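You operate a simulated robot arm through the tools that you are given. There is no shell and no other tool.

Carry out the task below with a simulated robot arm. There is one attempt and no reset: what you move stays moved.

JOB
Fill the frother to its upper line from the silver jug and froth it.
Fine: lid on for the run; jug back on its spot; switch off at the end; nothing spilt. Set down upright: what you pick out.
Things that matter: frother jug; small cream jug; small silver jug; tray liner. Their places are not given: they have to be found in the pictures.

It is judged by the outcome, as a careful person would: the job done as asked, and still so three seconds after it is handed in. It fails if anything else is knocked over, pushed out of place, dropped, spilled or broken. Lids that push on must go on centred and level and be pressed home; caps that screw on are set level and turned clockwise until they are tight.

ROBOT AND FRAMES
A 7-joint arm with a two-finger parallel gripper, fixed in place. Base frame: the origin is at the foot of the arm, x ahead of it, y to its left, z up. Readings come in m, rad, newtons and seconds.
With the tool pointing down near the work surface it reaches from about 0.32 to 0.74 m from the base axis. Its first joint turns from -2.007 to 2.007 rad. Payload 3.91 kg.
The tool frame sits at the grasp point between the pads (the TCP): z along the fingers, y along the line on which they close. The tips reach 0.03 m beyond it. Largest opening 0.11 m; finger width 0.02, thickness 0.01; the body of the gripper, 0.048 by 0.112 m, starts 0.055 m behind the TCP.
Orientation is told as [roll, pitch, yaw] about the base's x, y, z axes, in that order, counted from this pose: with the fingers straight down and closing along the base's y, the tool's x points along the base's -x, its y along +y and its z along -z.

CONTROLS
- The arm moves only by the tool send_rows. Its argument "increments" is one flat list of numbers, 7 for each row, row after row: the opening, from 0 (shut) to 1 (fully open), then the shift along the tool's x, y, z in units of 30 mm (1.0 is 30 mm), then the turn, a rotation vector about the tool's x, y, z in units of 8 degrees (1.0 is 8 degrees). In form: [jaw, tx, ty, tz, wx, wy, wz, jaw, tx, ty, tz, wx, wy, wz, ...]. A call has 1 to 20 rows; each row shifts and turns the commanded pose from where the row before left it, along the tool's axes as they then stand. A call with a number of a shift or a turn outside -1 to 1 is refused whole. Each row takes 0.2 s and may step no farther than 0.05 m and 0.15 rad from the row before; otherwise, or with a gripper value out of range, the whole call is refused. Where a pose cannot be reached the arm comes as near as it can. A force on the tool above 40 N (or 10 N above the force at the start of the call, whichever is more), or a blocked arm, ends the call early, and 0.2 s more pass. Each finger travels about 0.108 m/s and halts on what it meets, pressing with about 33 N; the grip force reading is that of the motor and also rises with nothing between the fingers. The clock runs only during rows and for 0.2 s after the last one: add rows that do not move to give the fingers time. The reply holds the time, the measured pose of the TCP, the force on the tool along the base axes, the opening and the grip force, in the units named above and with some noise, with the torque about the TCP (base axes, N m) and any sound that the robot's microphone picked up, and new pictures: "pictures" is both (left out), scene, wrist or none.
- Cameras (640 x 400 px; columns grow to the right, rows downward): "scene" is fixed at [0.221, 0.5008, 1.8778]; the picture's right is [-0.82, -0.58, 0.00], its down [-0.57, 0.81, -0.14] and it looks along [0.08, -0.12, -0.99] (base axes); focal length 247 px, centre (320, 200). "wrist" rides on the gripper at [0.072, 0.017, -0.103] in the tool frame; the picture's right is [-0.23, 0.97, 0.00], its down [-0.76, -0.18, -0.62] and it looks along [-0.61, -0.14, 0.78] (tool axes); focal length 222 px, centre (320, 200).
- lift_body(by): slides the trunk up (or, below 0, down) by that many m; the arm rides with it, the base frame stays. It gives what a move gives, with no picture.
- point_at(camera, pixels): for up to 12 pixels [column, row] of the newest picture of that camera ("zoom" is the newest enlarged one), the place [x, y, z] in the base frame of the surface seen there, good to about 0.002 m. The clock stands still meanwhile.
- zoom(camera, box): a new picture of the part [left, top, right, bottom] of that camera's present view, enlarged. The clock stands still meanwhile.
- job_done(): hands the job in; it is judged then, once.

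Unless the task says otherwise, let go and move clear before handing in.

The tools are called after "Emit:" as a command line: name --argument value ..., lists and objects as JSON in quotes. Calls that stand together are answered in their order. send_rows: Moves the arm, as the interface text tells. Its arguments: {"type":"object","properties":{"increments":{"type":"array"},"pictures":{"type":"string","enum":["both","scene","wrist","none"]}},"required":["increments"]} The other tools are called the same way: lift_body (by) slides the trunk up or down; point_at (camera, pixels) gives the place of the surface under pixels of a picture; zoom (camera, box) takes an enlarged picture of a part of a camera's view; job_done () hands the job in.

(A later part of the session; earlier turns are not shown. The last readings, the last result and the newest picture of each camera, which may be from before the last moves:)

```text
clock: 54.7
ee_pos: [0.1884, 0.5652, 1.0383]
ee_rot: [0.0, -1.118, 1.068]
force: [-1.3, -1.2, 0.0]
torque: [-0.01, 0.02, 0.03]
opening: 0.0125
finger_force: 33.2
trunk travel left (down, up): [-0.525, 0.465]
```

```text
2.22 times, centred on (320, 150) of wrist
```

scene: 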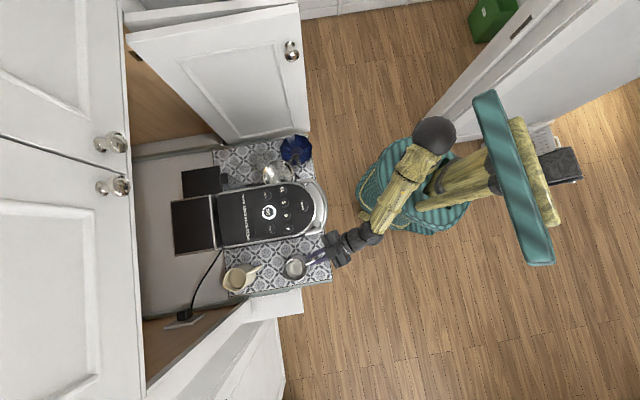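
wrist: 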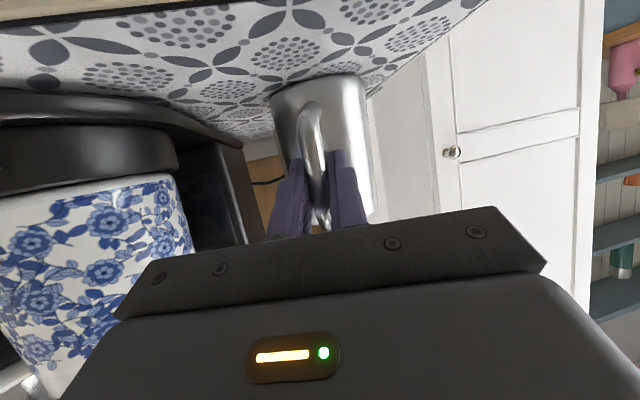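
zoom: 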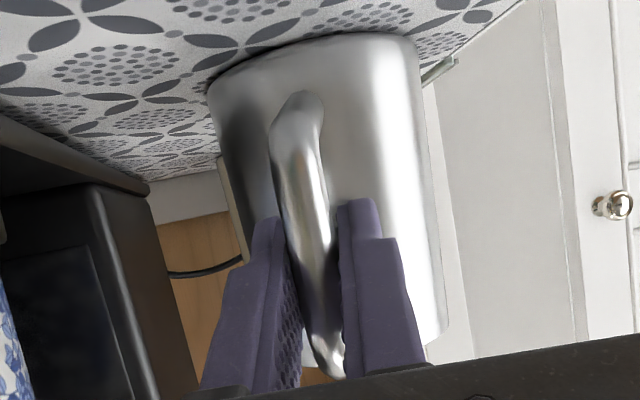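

Gripped the handle (opening 12.5 mm, 33 N) with the jug not displaced. I'll lift 10 mm and check for slip/tilt.

Emit:
send_rows --increments '[0, -0.15, 0, -0.073, 0, 0, 0, 0, -0.15, 0, -0.073, 0, 0, 0, 0, 0, 0, 0, 0, 0, 0]' --pictures "both"

Emit:
zoom --camera "scene" --box '[270, 235, 340, 290]'

Emit:
zoom --camera "wrist" --box '[220, 60, 420, 240]'

```text
clock: 55.5
ee_pos: [0.1875, 0.5684, 1.0463]
ee_rot: [-0.002, -1.118, 1.069]
force: [0.7, -0.2, -3.6]
torque: [-0.23, 0.13, 0.02]
opening: 0.0127
finger_force: 33.5
trunk travel left (down, up): [-0.525, 0.465]
```

scene: 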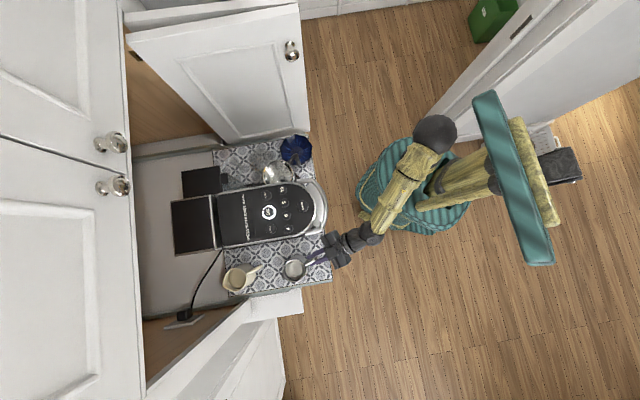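
wrist: 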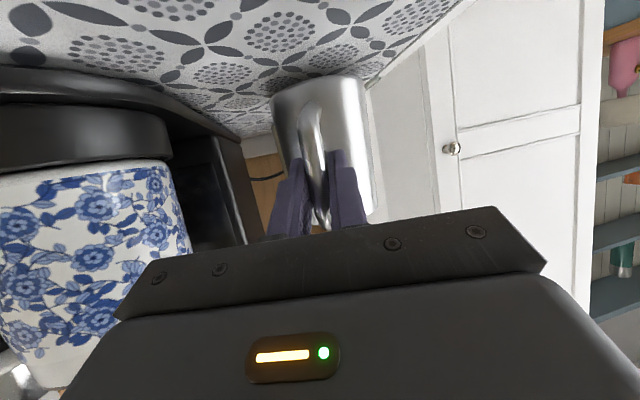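

```text
7.27 times, centred on (305, 262) of scene
```

zoom: 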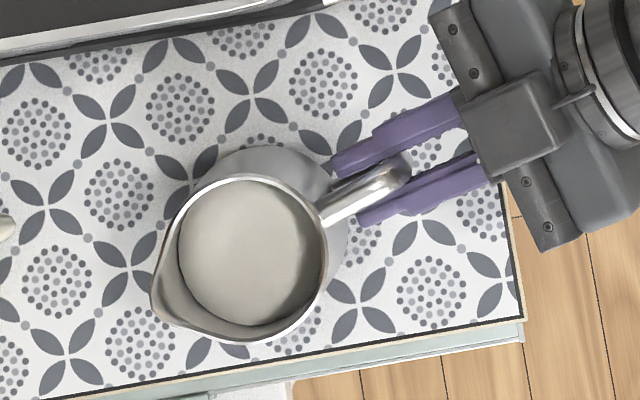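

```text
2.22 times, centred on (320, 150) of wrist
```

zoom: 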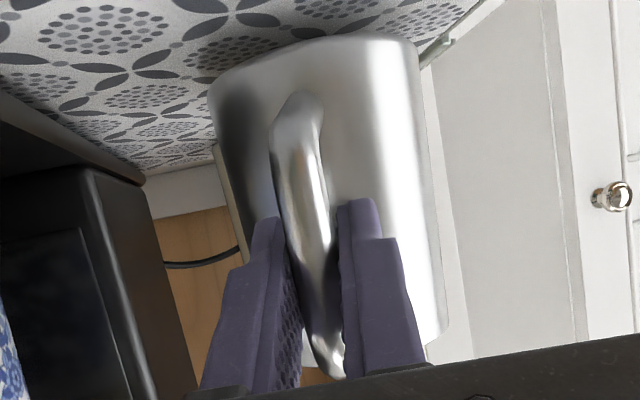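

The jug lifted with no slip (3.6 N, 0.26 N·m steady). I'll raise it straight up with the trunk so its base clears the machine top (z≈1.30).

Emit:
send_rows --increments '[0, -0.3, 0, -0.146, 0, 0, 0, 0, -0.3, 0, -0.146, 0, 0, 0, 0, 0, 0, 0, 0, 0, 0]' --pictures "none"

Emit:
lift_body --by 0.1

Emit:
send_rows --increments '[0, 0, 0, 0, 0, 0, 0]' --pictures "both"

Emit:
zoom --camera "scene" --box '[260, 225, 350, 295]'

```text
clock: 56.3
ee_pos: [0.1881, 0.568, 1.0675]
ee_rot: [0.0, -1.12, 1.069]
force: [0.0, -0.4, -3.5]
torque: [-0.26, 0.09, 0.02]
opening: 0.0125
finger_force: 32.8
trunk travel left (down, up): [-0.525, 0.465]
```

```text
clock: 57.6
ee_pos: [0.1871, 0.5681, 1.1673]
ee_rot: [0.0, -1.118, 1.069]
force: [0.6, 0.1, -3.7]
torque: [-0.26, 0.1, 0.0]
opening: 0.0127
finger_force: 33.0
trunk travel left (down, up): [-0.625, 0.365]
```

```text
clock: 58.0
ee_pos: [0.1889, 0.5652, 1.1657]
ee_rot: [0.001, -1.12, 1.069]
force: [0.2, 0.3, -3.3]
torque: [-0.25, 0.15, 0.01]
opening: 0.0125
finger_force: 33.2
trunk travel left (down, up): [-0.625, 0.365]
```

scene: 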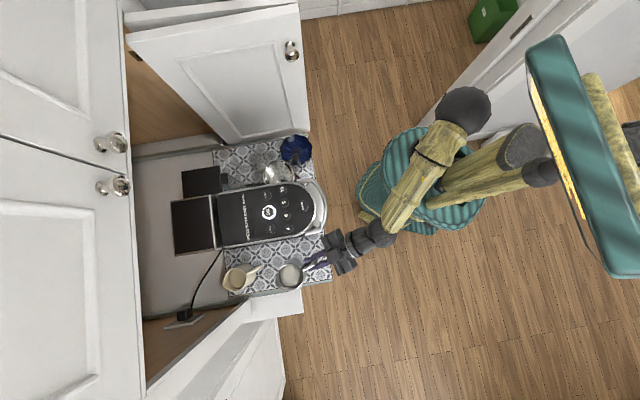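
wrist: 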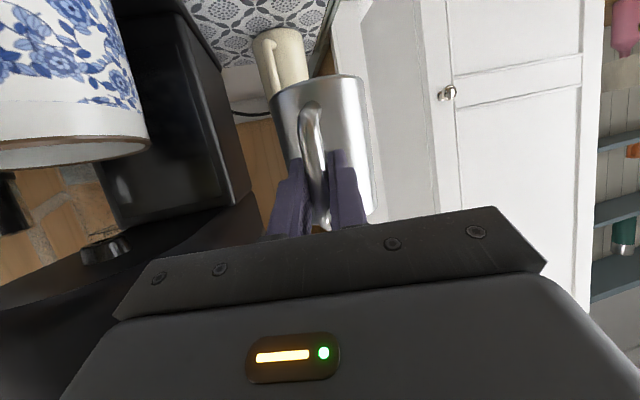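

```text
5.71 times, centred on (305, 260) of scene
```

zoom: 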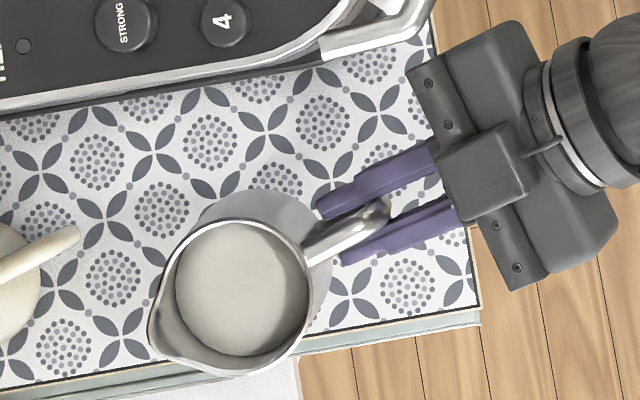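

The hand's corner would come within ~1.5 cm of the lever end if raised here, so I'll first back off 50 mm toward the base, then raise.

Emit:
send_rows --increments '[0, 0.242, 0, -0.5, 0, 0, 0, 0, 0.242, 0, -0.5, 0, 0, 0, 0, 0.242, 0, -0.5, 0, 0, 0, 0, 0, 0, 0, 0, 0, 0]' --pictures "none"

Emit:
lift_body --by 0.26

Emit:
send_rows --increments '[0, 0, 0, 0, 0, 0, 0]' --pictures "both"

```text
clock: 59.0
ee_pos: [0.1631, 0.523, 1.167]
ee_rot: [0.001, -1.12, 1.068]
force: [-0.4, 0.5, -4.5]
torque: [-0.24, 0.12, 0.0]
opening: 0.0126
finger_force: 32.8
trunk travel left (down, up): [-0.625, 0.365]
```

```text
clock: 61.7
ee_pos: [0.1634, 0.5233, 1.4286]
ee_rot: [0.001, -1.117, 1.068]
force: [0.1, -0.3, -4.6]
torque: [-0.25, 0.13, 0.0]
opening: 0.0129
finger_force: 32.5
trunk travel left (down, up): [-0.885, 0.105]
```

```text
clock: 62.1
ee_pos: [0.1629, 0.5219, 1.4268]
ee_rot: [0.001, -1.117, 1.068]
force: [0.9, 0.5, -3.6]
torque: [-0.16, 0.13, -0.03]
opening: 0.0125
finger_force: 32.6
trunk travel left (down, up): [-0.885, 0.105]
```

scene: 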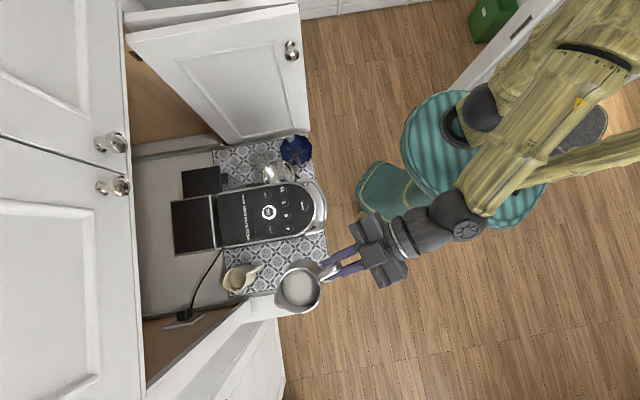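
wrist: 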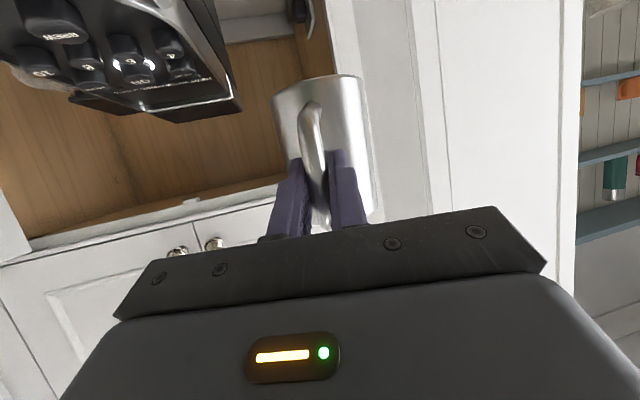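

The jug is held steady at z≈1.43, above the machine. I'll yaw to ≈46° and carry it in front of the frother while tilting only ~24° (milk would reach the lip at ~37°).

Emit:
send_rows --increments '[0, 0, 0, 0, 0.575, 0, 0.28, 0, 0, 0, 0, 0.575, 0, 0.28, 0, 0, 0, 0, 0.575, 0, 0.28, 0, 0.05, -0.65, -0.09, 0, 0, 0, 0, 0.05, -0.65, -0.09, 0, 0, 0, 0, 0.05, -0.65, -0.09, 0, 0.2, 0, 0, 0.06, -0.65, -0.09, 0, 0.2, 0, 0, 0.06, -0.65, -0.09, 0, 0.2, 0, 0, 0.06, -0.65, -0.09, 0, 0.2, 0]' --pictures "both"

```text
clock: 64.1
ee_pos: [0.2332, 0.4274, 1.428]
ee_rot: [0.001, -1.008, 0.798]
force: [0.5, 0.0, -3.0]
torque: [-0.19, 0.16, 0.01]
opening: 0.0127
finger_force: 32.9
trunk travel left (down, up): [-0.885, 0.105]
```

scene: 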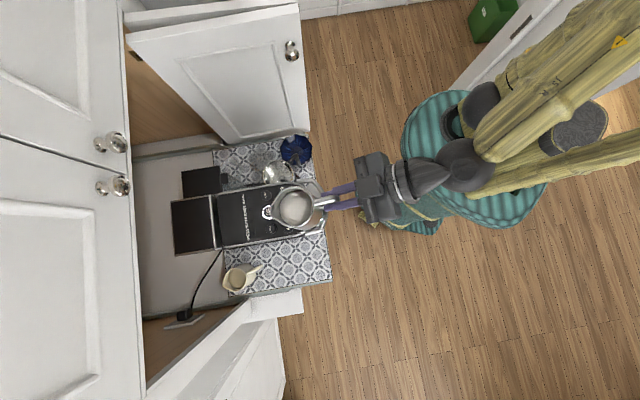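
wrist: 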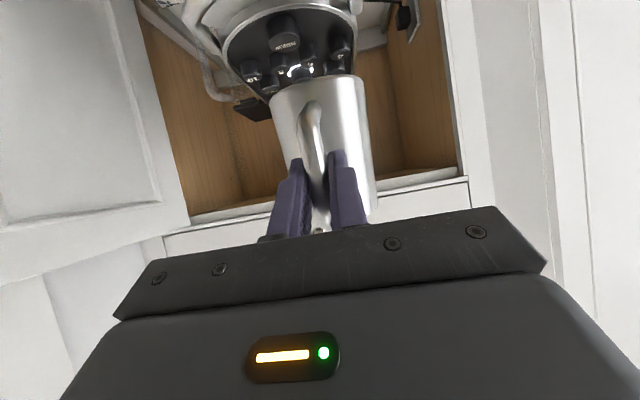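

Emit:
send_rows --increments '[0, 0.06, -0.66, -0.09, 0, 0.3, 0, 0, 0.06, -0.66, -0.09, 0, 0.3, 0, 0, 0.06, -0.66, -0.085, 0, 0.35, 0, 0, 0.07, -0.66, -0.08, 0, 0.35, 0, 0, 0.07, -0.66, -0.08, 0, 0.35, 0, 0, 0.07, -0.66, -0.075, 0, 0.35, 0, 0, 0.07, -0.66, -0.075, 0, 0.35, 0, 0, 0, 0, 0, 0, 0, 0]' --pictures "both"

```text
clock: 65.9
ee_pos: [0.3182, 0.3152, 1.4271]
ee_rot: [-0.002, -0.679, 0.801]
force: [0.4, 0.5, -3.8]
torque: [-0.15, 0.12, 0.01]
opening: 0.0127
finger_force: 33.0
trunk travel left (down, up): [-0.885, 0.105]
```

scene: 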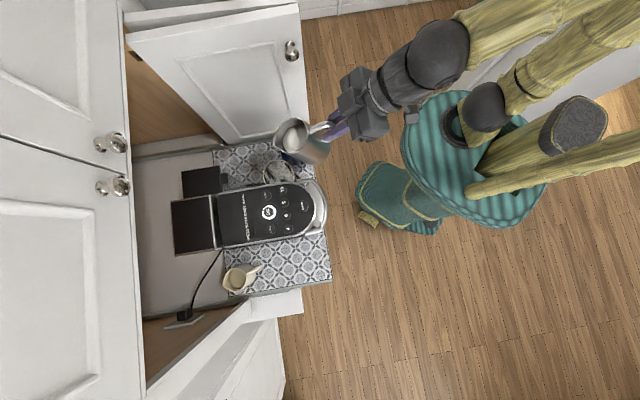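
wrist: 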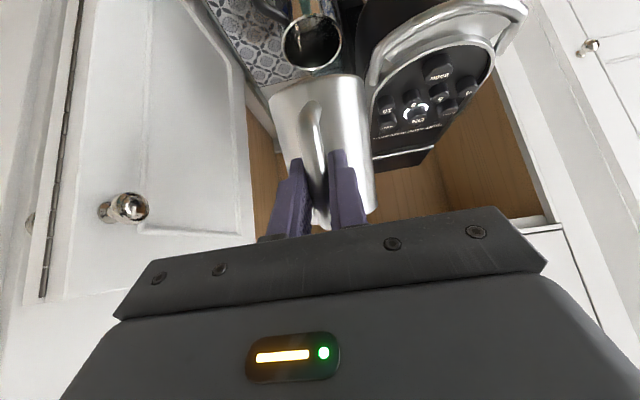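

Now the jug is tilted ≈25° in front of the frother at z≈1.43. I'll zoom to check the milk level against the lip and measure the spout position.

Emit:
zoom --camera "scene" --box '[255, 100, 345, 180]'

Emit:
zoom --camera "wrist" --box '[220, 0, 420, 220]'

```text
5.00 times, centred on (300, 140) of scene
```

zoom: 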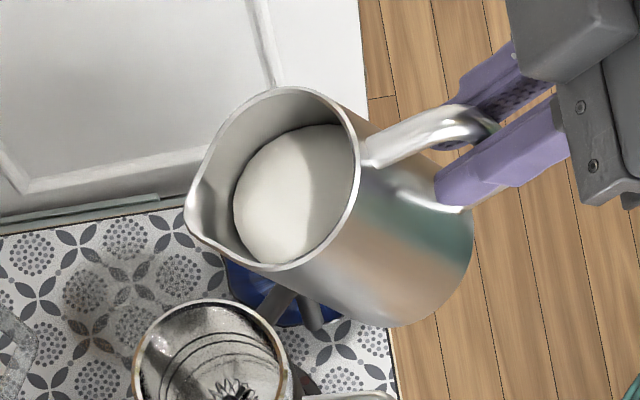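

```text
1.82 times, centred on (320, 110) of wrist
```

zoom: 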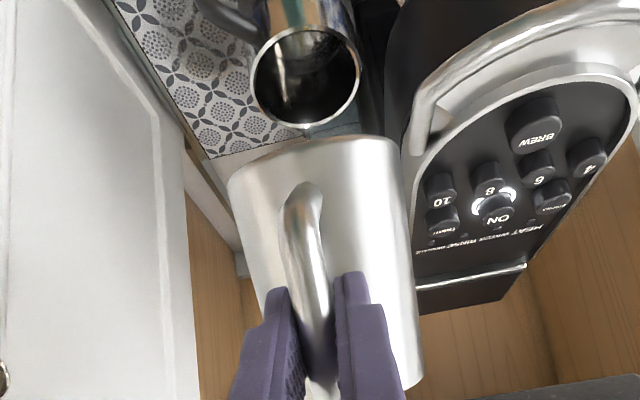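

Emit:
point_at --camera "scene" --pixels '[[295, 138], [290, 140], [300, 136], [289, 148]]'

Emit:
zoom --camera "scene" --box '[265, 110, 315, 160]'

Emit:
point_at --camera "zoom" --pixels '[[185, 222], [190, 226], [195, 200], [260, 270], [345, 90], [290, 220], [270, 240], [330, 160], [250, 210], [400, 190], [300, 300], [230, 160]]'

```text
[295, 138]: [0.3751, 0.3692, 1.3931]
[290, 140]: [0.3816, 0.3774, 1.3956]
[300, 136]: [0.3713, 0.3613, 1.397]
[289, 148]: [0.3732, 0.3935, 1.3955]
```

```text
8.00 times, centred on (290, 135) of scene
```

zoom: 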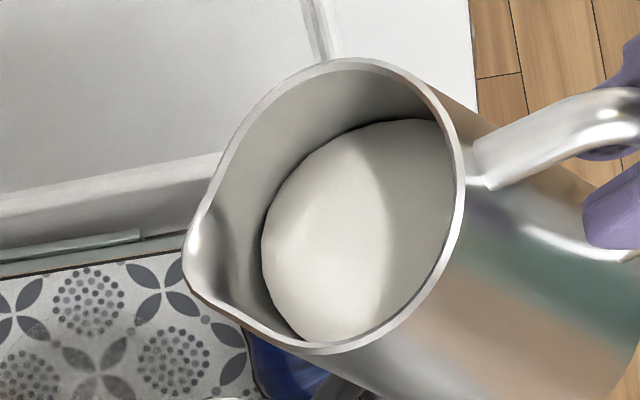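

```text
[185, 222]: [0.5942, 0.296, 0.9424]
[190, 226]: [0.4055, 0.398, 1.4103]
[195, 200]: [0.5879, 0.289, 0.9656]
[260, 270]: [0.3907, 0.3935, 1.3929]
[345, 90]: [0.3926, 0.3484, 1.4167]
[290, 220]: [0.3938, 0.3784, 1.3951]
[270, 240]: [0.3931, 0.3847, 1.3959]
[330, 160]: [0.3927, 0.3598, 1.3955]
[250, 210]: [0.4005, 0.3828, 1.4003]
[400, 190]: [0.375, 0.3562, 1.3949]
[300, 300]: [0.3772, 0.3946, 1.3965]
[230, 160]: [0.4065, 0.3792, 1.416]
```

Milk surface is level at z≈1.3955, lip ≈1.407; so it's 12 mm below the lip, and the spout is predicted in line with the frother centre. Lowering the trunk 0.155 m to bring the lip to z≈1.25 just behind the frother's rim.

Emit:
lift_body --by -0.155

Emit:
send_rows --increments '[0, 0, 0, 0, 0, 0, 0]' --pictures "both"

Emit:
zoom --camera "scene" --box '[245, 120, 325, 190]'

Emit:
zoom --camera "wrist" --box '[220, 0, 420, 220]'

```text
clock: 67.7
ee_pos: [0.3196, 0.3162, 1.2717]
ee_rot: [-0.001, -0.68, 0.798]
force: [0.4, 0.4, -4.2]
torque: [-0.15, 0.15, 0.03]
opening: 0.0126
finger_force: 33.4
trunk travel left (down, up): [-0.73, 0.26]
```

```text
clock: 68.1
ee_pos: [0.3189, 0.3154, 1.2713]
ee_rot: [0.0, -0.679, 0.798]
force: [0.1, -0.2, -4.3]
torque: [-0.17, 0.11, -0.01]
opening: 0.0124
finger_force: 33.0
trunk travel left (down, up): [-0.73, 0.26]
```

scene: 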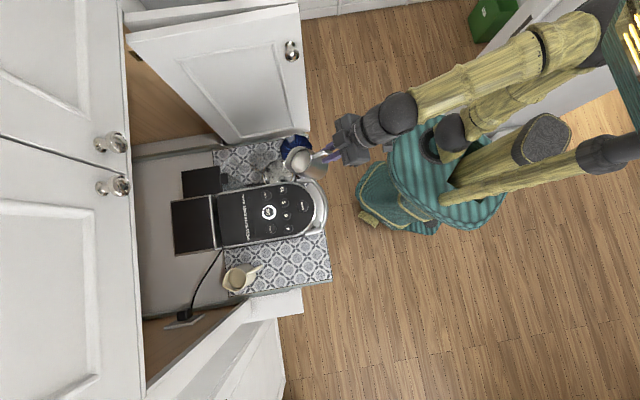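
wrist: 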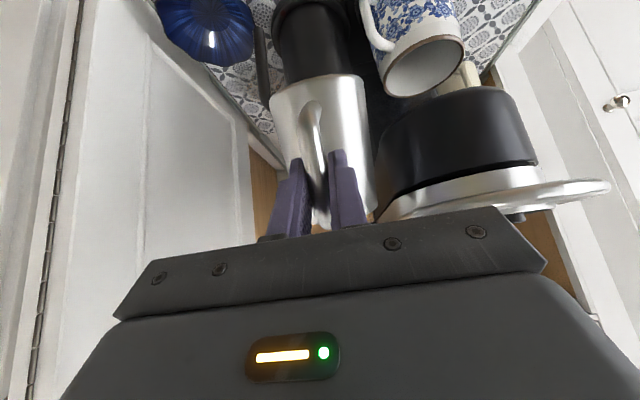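

```text
5.71 times, centred on (285, 155) of scene
```

zoom: 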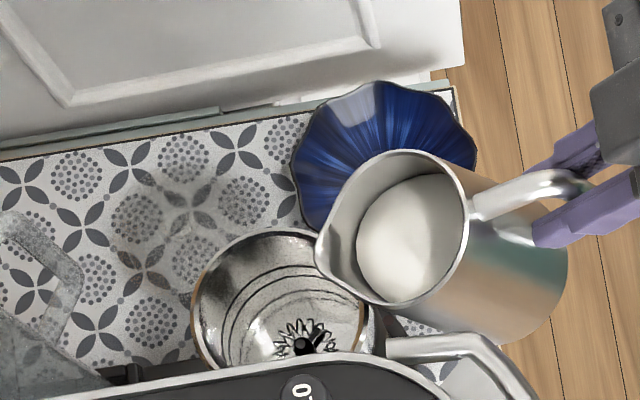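

```text
1.82 times, centred on (320, 110) of wrist
```

zoom: 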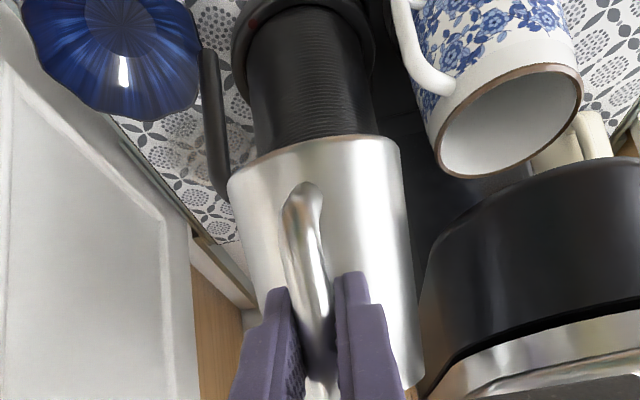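

Emit:
point_at --camera "zoom" --pixels '[[320, 252], [322, 260], [319, 245], [326, 228], [345, 290], [365, 298], [395, 260], [420, 200], [300, 232], [200, 290], [385, 340], [250, 232]]'

Emit:
zoom --camera "scene" --box '[262, 145, 302, 180]'

```text
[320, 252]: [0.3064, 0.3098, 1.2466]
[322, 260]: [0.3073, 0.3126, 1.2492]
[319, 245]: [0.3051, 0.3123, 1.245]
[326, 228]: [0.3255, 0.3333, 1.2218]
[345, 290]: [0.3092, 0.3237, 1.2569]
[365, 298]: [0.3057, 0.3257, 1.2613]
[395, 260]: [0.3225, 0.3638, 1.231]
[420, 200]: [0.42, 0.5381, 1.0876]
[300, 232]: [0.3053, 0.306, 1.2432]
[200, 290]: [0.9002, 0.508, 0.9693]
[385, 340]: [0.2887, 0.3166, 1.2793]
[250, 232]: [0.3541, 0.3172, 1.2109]
```

```text
11.43 times, centred on (282, 162) of scene
```

zoom: 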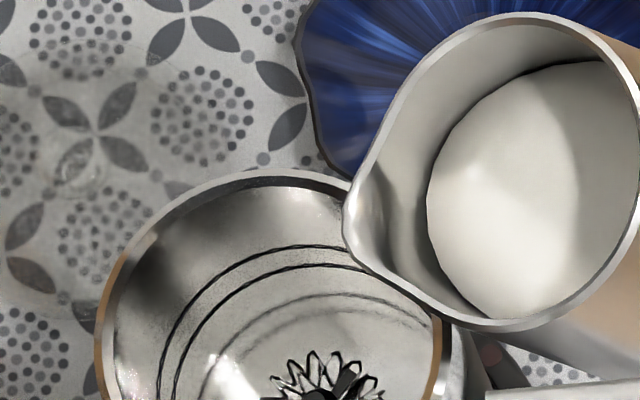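

Emit:
point_at --camera "zoom" --pixels '[[349, 225], [350, 240], [352, 210], [370, 255], [360, 195], [500, 200], [520, 250], [250, 178], [120, 250], [440, 340], [450, 305], [330, 185]]'

```text
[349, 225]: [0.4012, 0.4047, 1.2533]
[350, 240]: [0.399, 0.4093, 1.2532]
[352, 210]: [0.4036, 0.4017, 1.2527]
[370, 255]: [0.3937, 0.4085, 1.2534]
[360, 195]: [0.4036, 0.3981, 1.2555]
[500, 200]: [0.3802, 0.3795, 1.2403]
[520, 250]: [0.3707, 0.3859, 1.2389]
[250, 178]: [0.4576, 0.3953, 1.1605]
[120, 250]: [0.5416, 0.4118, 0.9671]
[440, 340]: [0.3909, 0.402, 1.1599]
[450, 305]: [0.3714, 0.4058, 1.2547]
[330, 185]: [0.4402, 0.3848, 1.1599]
```

The spout tip is at ≈(0.4005,0.407,1.253), i.e. ~3 cm short of the frother centre; flow should start near θ≈41°. I'll advance it over the opening and tilt to ≈33°.

Emit:
send_rows --increments '[0, -0.096, -0.056, 0.303, 0, 0.333, 0, 0, -0.096, -0.056, 0.303, 0, 0.333, 0, 0, -0.096, -0.056, 0.303, 0, 0.333, 0, 0, 0, 0, 0, 0, 0, 0]' --pictures "both"

Emit:
zoom --camera "scene" --box '[255, 140, 305, 185]'

Emit:
point_at --camera "zoom" --pixels '[[290, 235], [300, 240], [290, 250], [310, 220], [310, 262], [400, 210], [400, 250], [350, 285], [150, 220], [200, 190], [395, 345], [420, 300]]'

```text
clock: 69.1
ee_pos: [0.3386, 0.3272, 1.2538]
ee_rot: [-0.001, -0.54, 0.799]
force: [-0.5, 0.1, -3.8]
torque: [-0.13, 0.11, 0.01]
opening: 0.0124
finger_force: 33.2
trunk travel left (down, up): [-0.73, 0.26]
```

scene: 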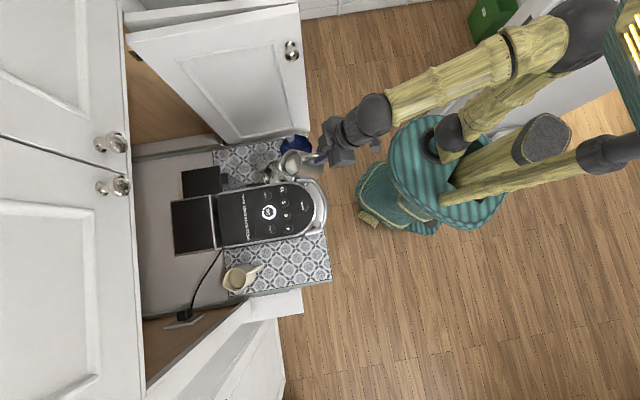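
wrist: 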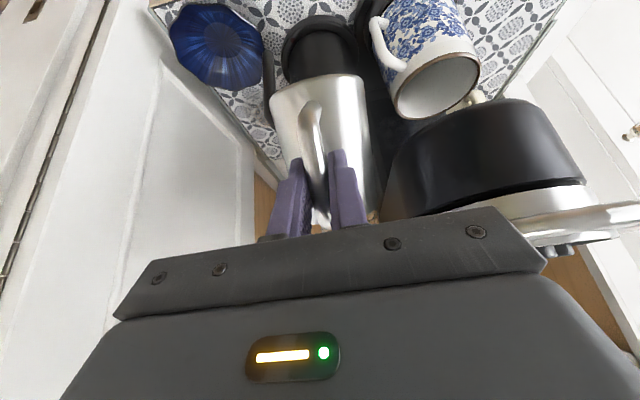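

```text
8.89 times, centred on (280, 162) of scene
```

zoom: 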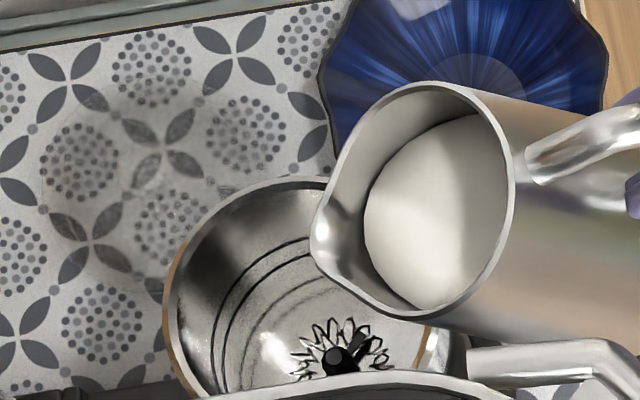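

```text
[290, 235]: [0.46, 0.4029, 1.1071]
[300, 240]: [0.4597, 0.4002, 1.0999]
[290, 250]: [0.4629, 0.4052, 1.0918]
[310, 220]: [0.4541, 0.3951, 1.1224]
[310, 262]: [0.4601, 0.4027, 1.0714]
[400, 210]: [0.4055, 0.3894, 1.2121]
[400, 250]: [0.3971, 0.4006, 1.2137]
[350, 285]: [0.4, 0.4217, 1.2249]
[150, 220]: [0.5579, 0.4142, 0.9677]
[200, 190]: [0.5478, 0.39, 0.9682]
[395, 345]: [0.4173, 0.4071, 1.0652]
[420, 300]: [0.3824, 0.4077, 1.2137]
```

Spout now ≈14 mm short of centre at z≈1.219, milk 6 mm below the lip. Tilting gently to ≈39° while holding the lip in place.

Emit:
send_rows --increments '[0, -0.12, 0, -0.083, 0, 0.375, 0, 0, -0.12, 0, -0.083, 0, 0.375, 0, 0, 0, 0, 0, 0, 0, 0]' --pictures "scene"

Emit:
zoom --camera "scene" --box '[255, 140, 305, 185]'

Emit:
point_at --camera "zoom" --pixels '[[305, 240], [315, 245], [330, 250], [400, 210], [400, 250], [280, 330], [300, 340], [250, 330], [350, 270], [395, 345], [420, 300], [340, 365]]'

```text
clock: 69.9
ee_pos: [0.3404, 0.3321, 1.2631]
ee_rot: [0.002, -0.435, 0.801]
force: [-0.4, -0.5, -3.2]
torque: [-0.09, 0.12, -0.03]
opening: 0.0127
finger_force: 33.4
trunk travel left (down, up): [-0.73, 0.26]
```

scene: 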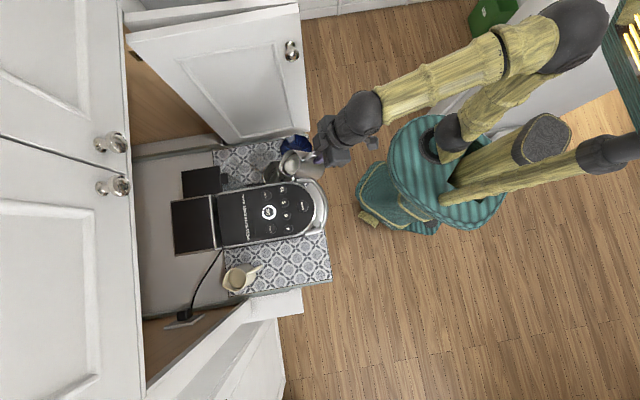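

```text
8.89 times, centred on (280, 162) of scene
```

zoom: 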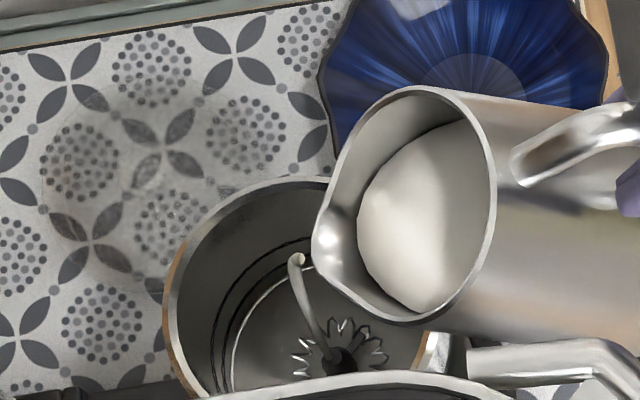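

```text
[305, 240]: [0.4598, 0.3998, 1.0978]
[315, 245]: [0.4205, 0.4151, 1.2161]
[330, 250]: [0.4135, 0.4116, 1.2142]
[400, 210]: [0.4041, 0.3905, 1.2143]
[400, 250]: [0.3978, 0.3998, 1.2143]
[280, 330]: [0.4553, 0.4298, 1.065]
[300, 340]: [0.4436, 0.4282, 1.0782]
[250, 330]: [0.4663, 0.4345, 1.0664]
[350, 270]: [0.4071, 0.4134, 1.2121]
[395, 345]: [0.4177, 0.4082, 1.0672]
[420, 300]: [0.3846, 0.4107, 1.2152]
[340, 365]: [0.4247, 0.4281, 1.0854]
```

A stream now runs from the spout into the middle of the frother (zoom (300,262)→(335,355)). I'll hold here a moment and watch the level.

Emit:
send_rows --increments '[0, 0, 0, 0, 0, 0, 0, 0, 0, 0, 0, 0, 0, 0, 0, 0, 0, 0, 0, 0, 0]' --pictures "scene"

Emit:
zoom --camera "scene" --box '[255, 140, 305, 185]'

Emit:
point_at --camera "zoom" --pixels '[[305, 240], [315, 245], [260, 340], [400, 210], [400, 250], [280, 330], [280, 350], [250, 330], [240, 350], [395, 345], [270, 300], [360, 355]]'

```text
clock: 70.7
ee_pos: [0.34, 0.331, 1.2624]
ee_rot: [0.0, -0.436, 0.799]
force: [0.5, 0.0, -4.2]
torque: [-0.11, 0.1, 0.01]
opening: 0.0129
finger_force: 32.4
trunk travel left (down, up): [-0.73, 0.26]
```

scene: 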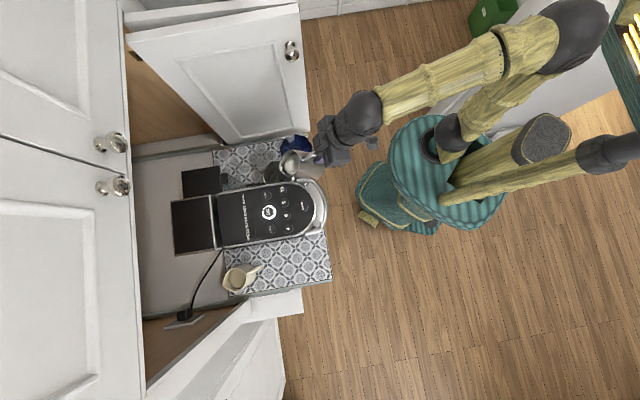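

```text
8.89 times, centred on (280, 162) of scene
```

zoom: 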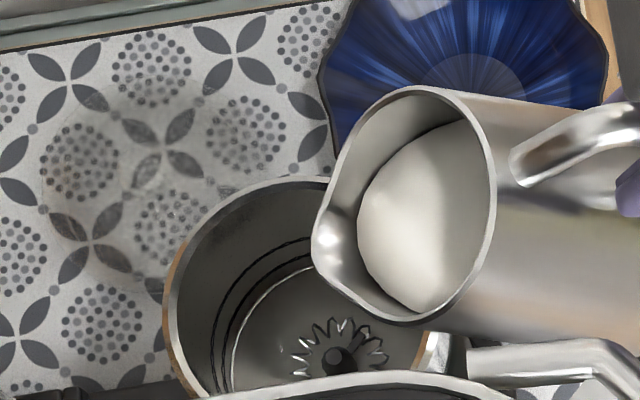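

```text
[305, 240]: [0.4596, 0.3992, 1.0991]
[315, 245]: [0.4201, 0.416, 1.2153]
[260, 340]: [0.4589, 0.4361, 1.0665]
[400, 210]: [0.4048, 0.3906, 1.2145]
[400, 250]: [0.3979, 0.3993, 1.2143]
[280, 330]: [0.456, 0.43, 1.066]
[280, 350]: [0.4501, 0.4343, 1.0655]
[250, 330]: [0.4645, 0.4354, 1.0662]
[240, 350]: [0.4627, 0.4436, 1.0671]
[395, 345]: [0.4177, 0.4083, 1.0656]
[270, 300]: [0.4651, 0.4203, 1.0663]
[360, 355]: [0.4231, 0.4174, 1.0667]
```

Flow stopped once the milk levelled at the lip (frother level ≈1.066), so it behaves quasi-statically. I'll tilt in 4° steps with pauses, keeping the lip fixed over the opening.

Emit:
send_rows --increments '[0, -0.186, 0.1, -0.123, 0, 0.5, 0, 0, 0, 0, 0, 0, 0, 0, 0, 0, 0, 0, 0, 0, 0, 0, -0.195, 0, -0.125, 0, 0.5, 0, 0, 0, 0, 0, 0, 0, 0, 0, 0, 0, 0, 0, 0, 0]' --pictures "scene"

Emit:
zoom --camera "scene" --box '[255, 140, 305, 185]'

Emit:
point_at --camera "zoom" --pixels '[[305, 240], [315, 245], [260, 340], [400, 210], [400, 250], [280, 330], [280, 350], [250, 330], [240, 350], [395, 345], [270, 300], [290, 290]]'

```text
clock: 72.1
ee_pos: [0.3443, 0.3405, 1.2719]
ee_rot: [-0.001, -0.294, 0.8]
force: [-0.1, -0.1, -2.9]
torque: [-0.06, 0.08, 0.0]
opening: 0.0124
finger_force: 32.9
trunk travel left (down, up): [-0.73, 0.26]
```

scene: 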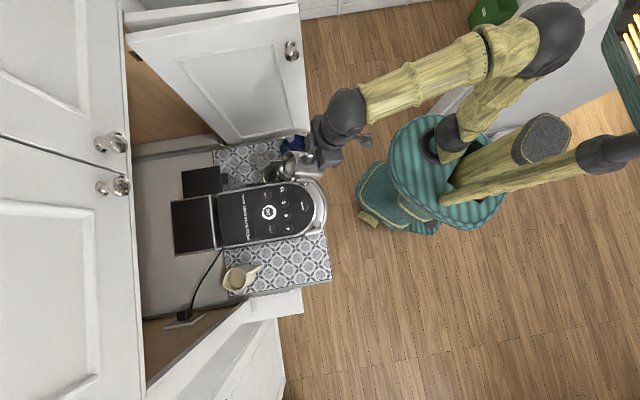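

```text
8.89 times, centred on (280, 162) of scene
```

zoom: 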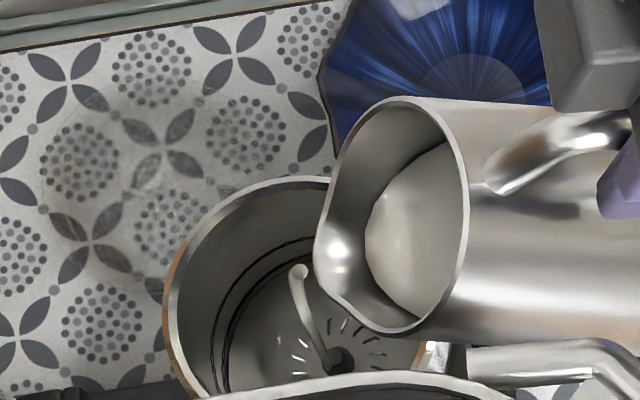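

```text
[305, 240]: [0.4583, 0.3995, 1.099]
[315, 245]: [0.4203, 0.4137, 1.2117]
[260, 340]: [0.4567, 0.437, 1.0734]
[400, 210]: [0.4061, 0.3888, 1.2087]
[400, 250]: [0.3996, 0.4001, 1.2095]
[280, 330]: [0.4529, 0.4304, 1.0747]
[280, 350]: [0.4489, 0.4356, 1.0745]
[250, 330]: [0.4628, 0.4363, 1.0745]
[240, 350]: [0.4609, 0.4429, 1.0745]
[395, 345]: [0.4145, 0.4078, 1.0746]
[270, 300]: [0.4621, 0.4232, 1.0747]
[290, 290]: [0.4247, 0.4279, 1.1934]
```

Frother level is ≈1.0745 and rising; the stream lands centrally. Continuing to ≈55° in two steps.

Emit:
send_rows --increments '[0, -0.203, 0, -0.154, 0, 0.5, 0, 0, 0, 0, 0, 0, 0, 0, 0, 0, 0, 0, 0, 0, 0, 0, -0.21, 0, -0.154, 0, 0.5, 0, 0, 0, 0, 0, 0, 0, 0, 0, 0, 0, 0, 0, 0, 0, 0, 0, 0, 0, 0, 0, 0]' --pictures "both"

Emit:
zoom --camera "scene" --box '[255, 140, 305, 185]'

Emit:
point_at --camera "zoom" --pixels '[[305, 240], [315, 245], [260, 340], [400, 210], [400, 250], [280, 330], [280, 350], [250, 330], [240, 350], [395, 345], [270, 300], [330, 280]]'

```text
clock: 73.7
ee_pos: [0.3502, 0.3458, 1.2871]
ee_rot: [-0.001, -0.155, 0.8]
force: [0.7, 1.0, -3.5]
torque: [-0.04, -0.03, 0.02]
opening: 0.0128
finger_force: 33.1
trunk travel left (down, up): [-0.73, 0.26]
```

scene: 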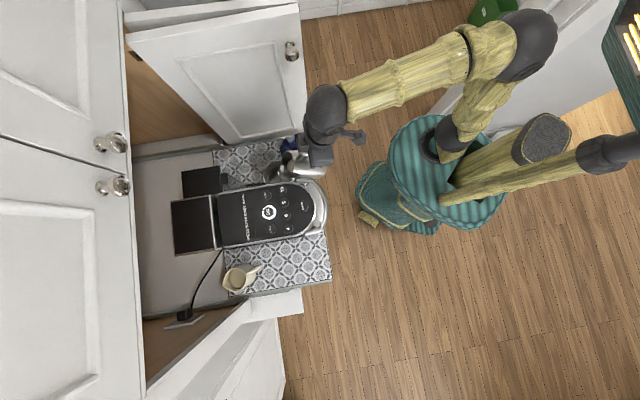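
wrist: 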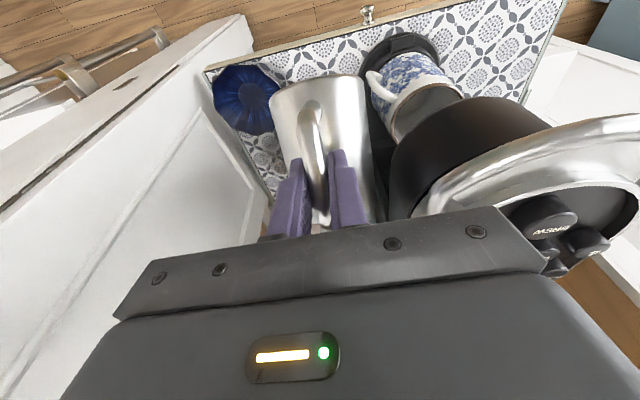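

```text
8.89 times, centred on (280, 162) of scene
```

zoom: 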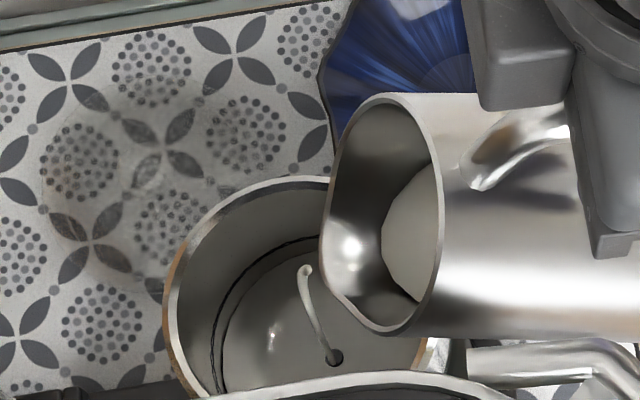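

```text
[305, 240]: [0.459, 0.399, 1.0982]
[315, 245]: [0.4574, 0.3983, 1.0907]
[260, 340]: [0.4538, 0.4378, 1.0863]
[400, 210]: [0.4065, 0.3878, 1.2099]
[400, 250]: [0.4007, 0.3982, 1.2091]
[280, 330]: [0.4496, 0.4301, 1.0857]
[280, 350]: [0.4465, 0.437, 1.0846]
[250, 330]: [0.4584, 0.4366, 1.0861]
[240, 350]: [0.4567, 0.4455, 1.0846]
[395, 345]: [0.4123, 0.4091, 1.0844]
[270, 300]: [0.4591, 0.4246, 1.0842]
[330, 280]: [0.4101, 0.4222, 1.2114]
```

Level ≈1.085 (the lower line). Continuing to ≈59° then pausing to check.

Emit:
send_rows --increments '[0, -0.215, 0, -0.186, 0, 0.5, 0, 0, 0, 0, 0, 0, 0, 0, 0, 0, 0, 0, 0, 0, 0, 0, 0, 0, 0, 0, 0, 0, 0, 0, 0, 0, 0, 0, 0]' --pictures "scene"

Emit:
zoom --camera "scene" --box '[255, 140, 305, 185]'

Emit:
point_at --camera "zoom" --pixels '[[305, 240], [260, 340], [280, 330], [280, 350], [250, 330], [240, 350], [395, 345], [270, 300], [235, 300], [225, 320]]'

```text
clock: 74.9
ee_pos: [0.3546, 0.3491, 1.292]
ee_rot: [-0.001, -0.085, 0.799]
force: [0.0, 0.6, -2.9]
torque: [-0.03, 0.04, -0.03]
opening: 0.0127
finger_force: 33.3
trunk travel left (down, up): [-0.73, 0.26]
```

scene: 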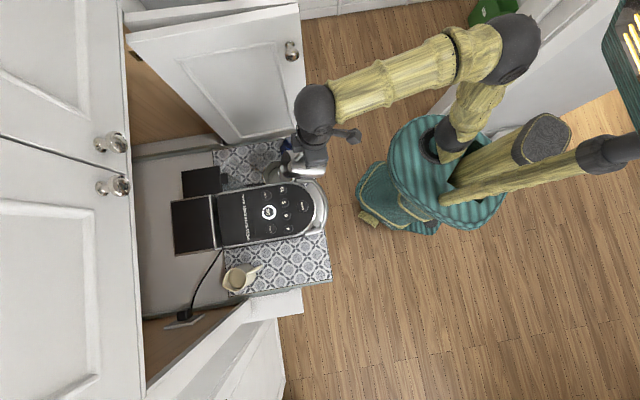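

```text
8.89 times, centred on (280, 162) of scene
```

zoom: 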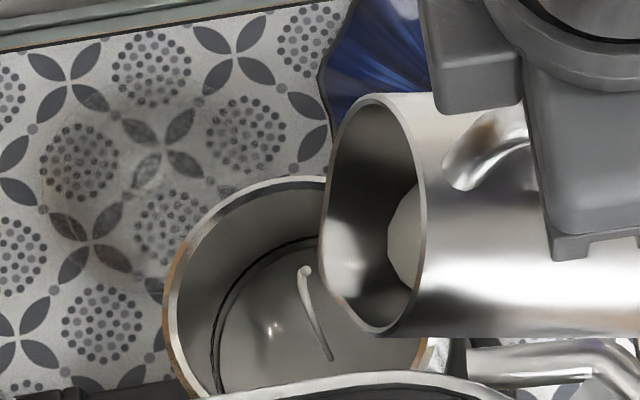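

```text
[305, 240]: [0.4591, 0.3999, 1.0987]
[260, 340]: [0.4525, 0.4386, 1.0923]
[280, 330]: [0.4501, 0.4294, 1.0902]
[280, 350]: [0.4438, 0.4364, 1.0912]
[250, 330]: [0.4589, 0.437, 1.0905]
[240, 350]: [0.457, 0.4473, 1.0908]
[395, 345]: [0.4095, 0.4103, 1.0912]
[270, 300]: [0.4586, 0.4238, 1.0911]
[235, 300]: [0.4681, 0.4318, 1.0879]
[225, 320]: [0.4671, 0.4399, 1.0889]
```

Level ≈1.091; about 10 mm to go. Another 4° step (to ≈63°) and wait.

Emit:
send_rows --increments '[0, -0.213, 0, -0.186, 0, 0.5, 0, 0, 0, 0, 0, 0, 0, 0, 0, 0, 0, 0, 0, 0, 0, 0, 0, 0, 0, 0, 0, 0, 0, 0, 0, 0, 0, 0, 0]' --pictures "scene"

Emit:
zoom --camera "scene" --box '[255, 140, 305, 185]'

Emit:
point_at --camera "zoom" --pixels '[[305, 240], [260, 340], [280, 330], [280, 350], [250, 330], [240, 350], [395, 345], [270, 300], [235, 300], [225, 320]]'

```text
clock: 76.1
ee_pos: [0.3586, 0.3535, 1.2975]
ee_rot: [-0.001, -0.015, 0.799]
force: [-0.4, 0.2, -1.8]
torque: [0.01, -0.01, -0.01]
opening: 0.0125
finger_force: 32.8
trunk travel left (down, up): [-0.73, 0.26]
```

scene: 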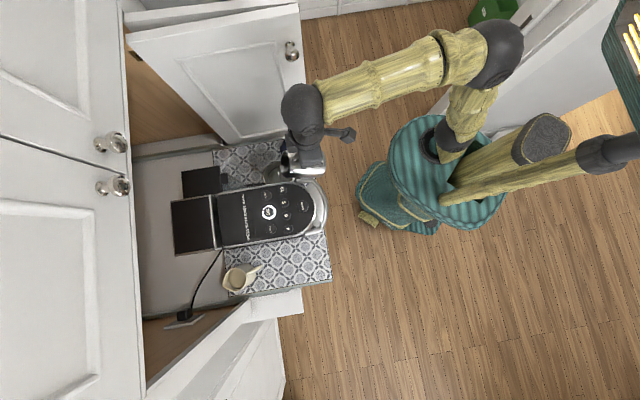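

```text
8.89 times, centred on (280, 162) of scene
```

zoom: 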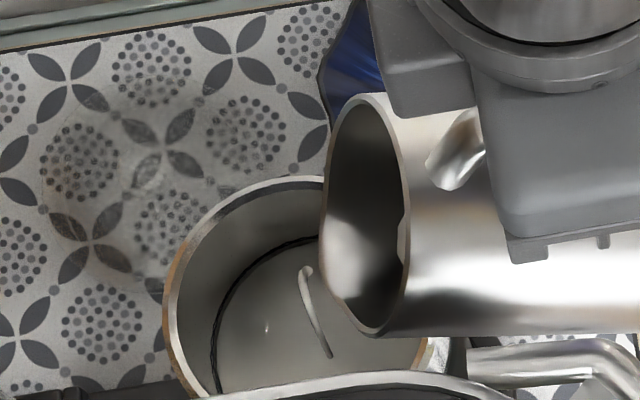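

```text
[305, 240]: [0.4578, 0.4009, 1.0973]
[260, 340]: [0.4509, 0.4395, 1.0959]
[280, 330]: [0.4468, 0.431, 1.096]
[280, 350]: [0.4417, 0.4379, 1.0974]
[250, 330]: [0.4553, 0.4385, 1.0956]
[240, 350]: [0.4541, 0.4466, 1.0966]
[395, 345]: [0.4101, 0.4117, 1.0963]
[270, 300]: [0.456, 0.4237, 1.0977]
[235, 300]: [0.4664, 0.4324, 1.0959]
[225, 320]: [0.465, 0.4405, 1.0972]
```

Level ≈1.0965, with the upper line just above it. I'll pause to let the stream settle and look closer at the line.

Emit:
send_rows --increments '[0, 0, 0, 0, 0, 0, 0, 0, 0, 0, 0, 0, 0, 0, 0, 0, 0, 0, 0, 0, 0]' --pictures "scene"

Emit:
zoom --camera "scene" --box '[264, 155, 290, 183]'

Emit:
point_at --camera "zoom" --pixels '[[250, 250], [300, 250], [300, 300], [200, 300], [250, 300], [350, 280], [320, 200], [280, 170], [200, 220], [160, 280], [150, 320], [250, 180]]'

```text
clock: 76.9
ee_pos: [0.3596, 0.3538, 1.2979]
ee_rot: [0.001, -0.016, 0.8]
force: [0.2, 0.0, -2.3]
torque: [-0.04, 0.04, -0.01]
opening: 0.0123
finger_force: 33.0
trunk travel left (down, up): [-0.73, 0.26]
```

scene: 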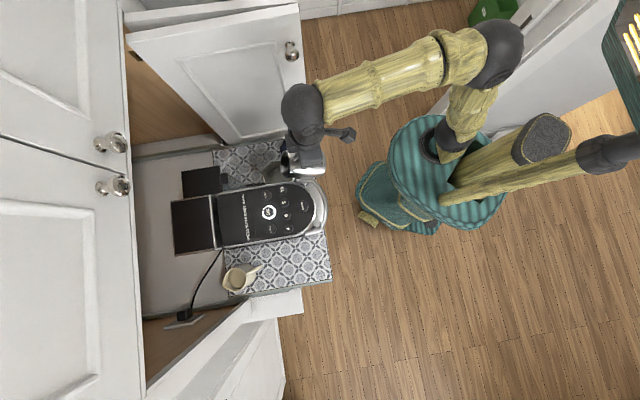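

```text
14.29 times, centred on (277, 169) of scene
```

zoom: 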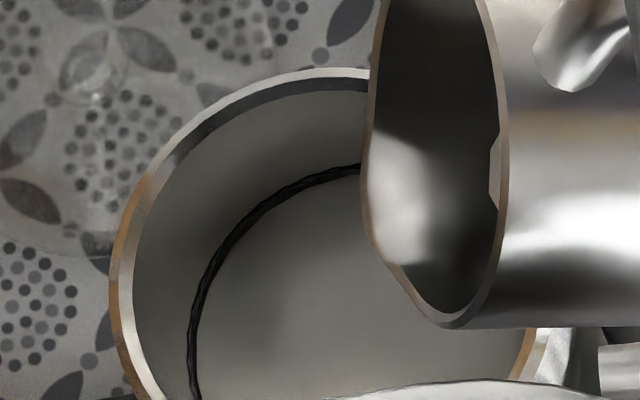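

```text
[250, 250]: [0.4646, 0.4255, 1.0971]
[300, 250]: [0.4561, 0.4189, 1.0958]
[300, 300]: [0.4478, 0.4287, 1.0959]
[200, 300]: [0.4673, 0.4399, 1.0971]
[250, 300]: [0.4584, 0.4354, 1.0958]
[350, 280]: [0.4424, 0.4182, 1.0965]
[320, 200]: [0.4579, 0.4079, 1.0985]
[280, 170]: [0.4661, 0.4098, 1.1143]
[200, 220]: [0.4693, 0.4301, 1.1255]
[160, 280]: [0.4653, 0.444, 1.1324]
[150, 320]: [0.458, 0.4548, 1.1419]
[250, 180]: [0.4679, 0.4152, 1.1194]
```

Emit:
point_at --camera "zoom" --pixels '[[300, 178], [300, 182], [300, 186], [300, 190], [300, 196], [300, 202], [210, 270], [206, 270], [202, 270], [216, 270], [222, 270], [198, 270]]'

Emit:
zoom --camera "scene" --box '[268, 162, 282, 176]'

```text
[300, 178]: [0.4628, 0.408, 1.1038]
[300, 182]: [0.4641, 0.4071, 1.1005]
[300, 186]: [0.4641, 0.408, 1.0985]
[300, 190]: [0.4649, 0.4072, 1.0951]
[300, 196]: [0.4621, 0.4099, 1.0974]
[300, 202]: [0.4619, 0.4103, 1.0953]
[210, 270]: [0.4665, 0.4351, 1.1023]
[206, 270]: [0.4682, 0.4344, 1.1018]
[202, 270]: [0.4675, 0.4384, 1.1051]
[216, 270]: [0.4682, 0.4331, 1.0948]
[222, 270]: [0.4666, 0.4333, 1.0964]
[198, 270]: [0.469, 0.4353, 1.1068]
```

```text
16.00 times, centred on (275, 169) of scene
```

zoom: 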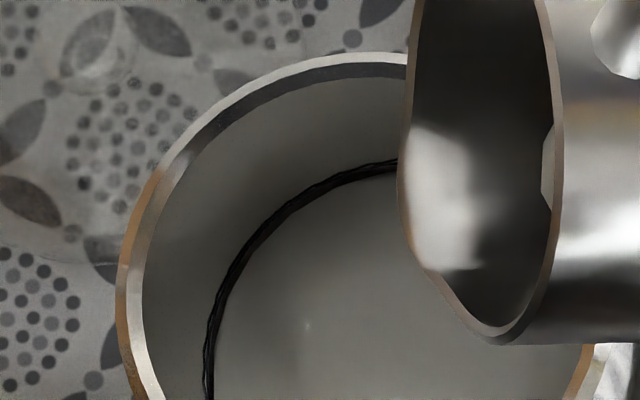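

The surface is ≈1.0963 and the upper line is centred at ≈1.101, so ~4–5 mm to go. Tilting 3° more and waiting.

Emit:
send_rows --increments '[0, -0.16, 0, -0.143, 0, 0.375, 0, 0, 0, 0, 0, 0, 0, 0, 0, 0, 0, 0, 0, 0, 0, 0, 0, 0, 0, 0, 0, 0, 0, 0, 0, 0, 0, 0, 0, 0, 0, 0, 0, 0, 0, 0, 0, 0, 0, 0, 0, 0, 0]' --pictures "scene"

Emit:
zoom --camera "scene" --box '[268, 162, 282, 176]'

Emit:
point_at --camera "zoom" --pixels '[[300, 250], [350, 250], [300, 300], [250, 350], [300, 350], [350, 300], [330, 220], [240, 320], [280, 280], [260, 380], [320, 270], [380, 220]]'

```text
clock: 78.5
ee_pos: [0.3614, 0.356, 1.3031]
ee_rot: [0.002, 0.038, 0.799]
force: [0.1, 1.0, -2.0]
torque: [-0.05, -0.01, -0.01]
opening: 0.0122
finger_force: 33.0
trunk travel left (down, up): [-0.73, 0.26]
```

scene: 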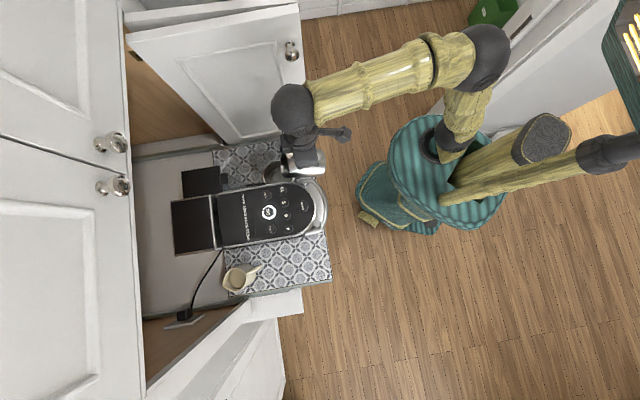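

```text
16.00 times, centred on (275, 169) of scene
```

zoom: 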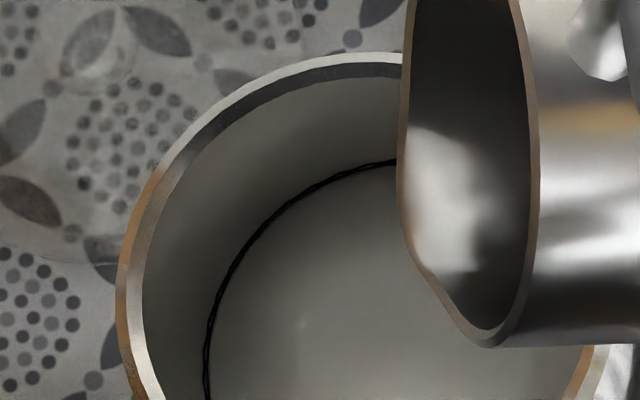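

```text
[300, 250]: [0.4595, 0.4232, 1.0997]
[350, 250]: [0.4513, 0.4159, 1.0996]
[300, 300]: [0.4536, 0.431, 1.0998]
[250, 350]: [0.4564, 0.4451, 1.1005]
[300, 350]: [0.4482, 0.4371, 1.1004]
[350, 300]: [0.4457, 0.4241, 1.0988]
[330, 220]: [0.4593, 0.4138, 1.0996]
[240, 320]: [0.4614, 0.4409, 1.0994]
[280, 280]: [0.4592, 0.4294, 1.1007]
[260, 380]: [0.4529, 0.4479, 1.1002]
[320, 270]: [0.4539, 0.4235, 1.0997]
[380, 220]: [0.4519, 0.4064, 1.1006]
```

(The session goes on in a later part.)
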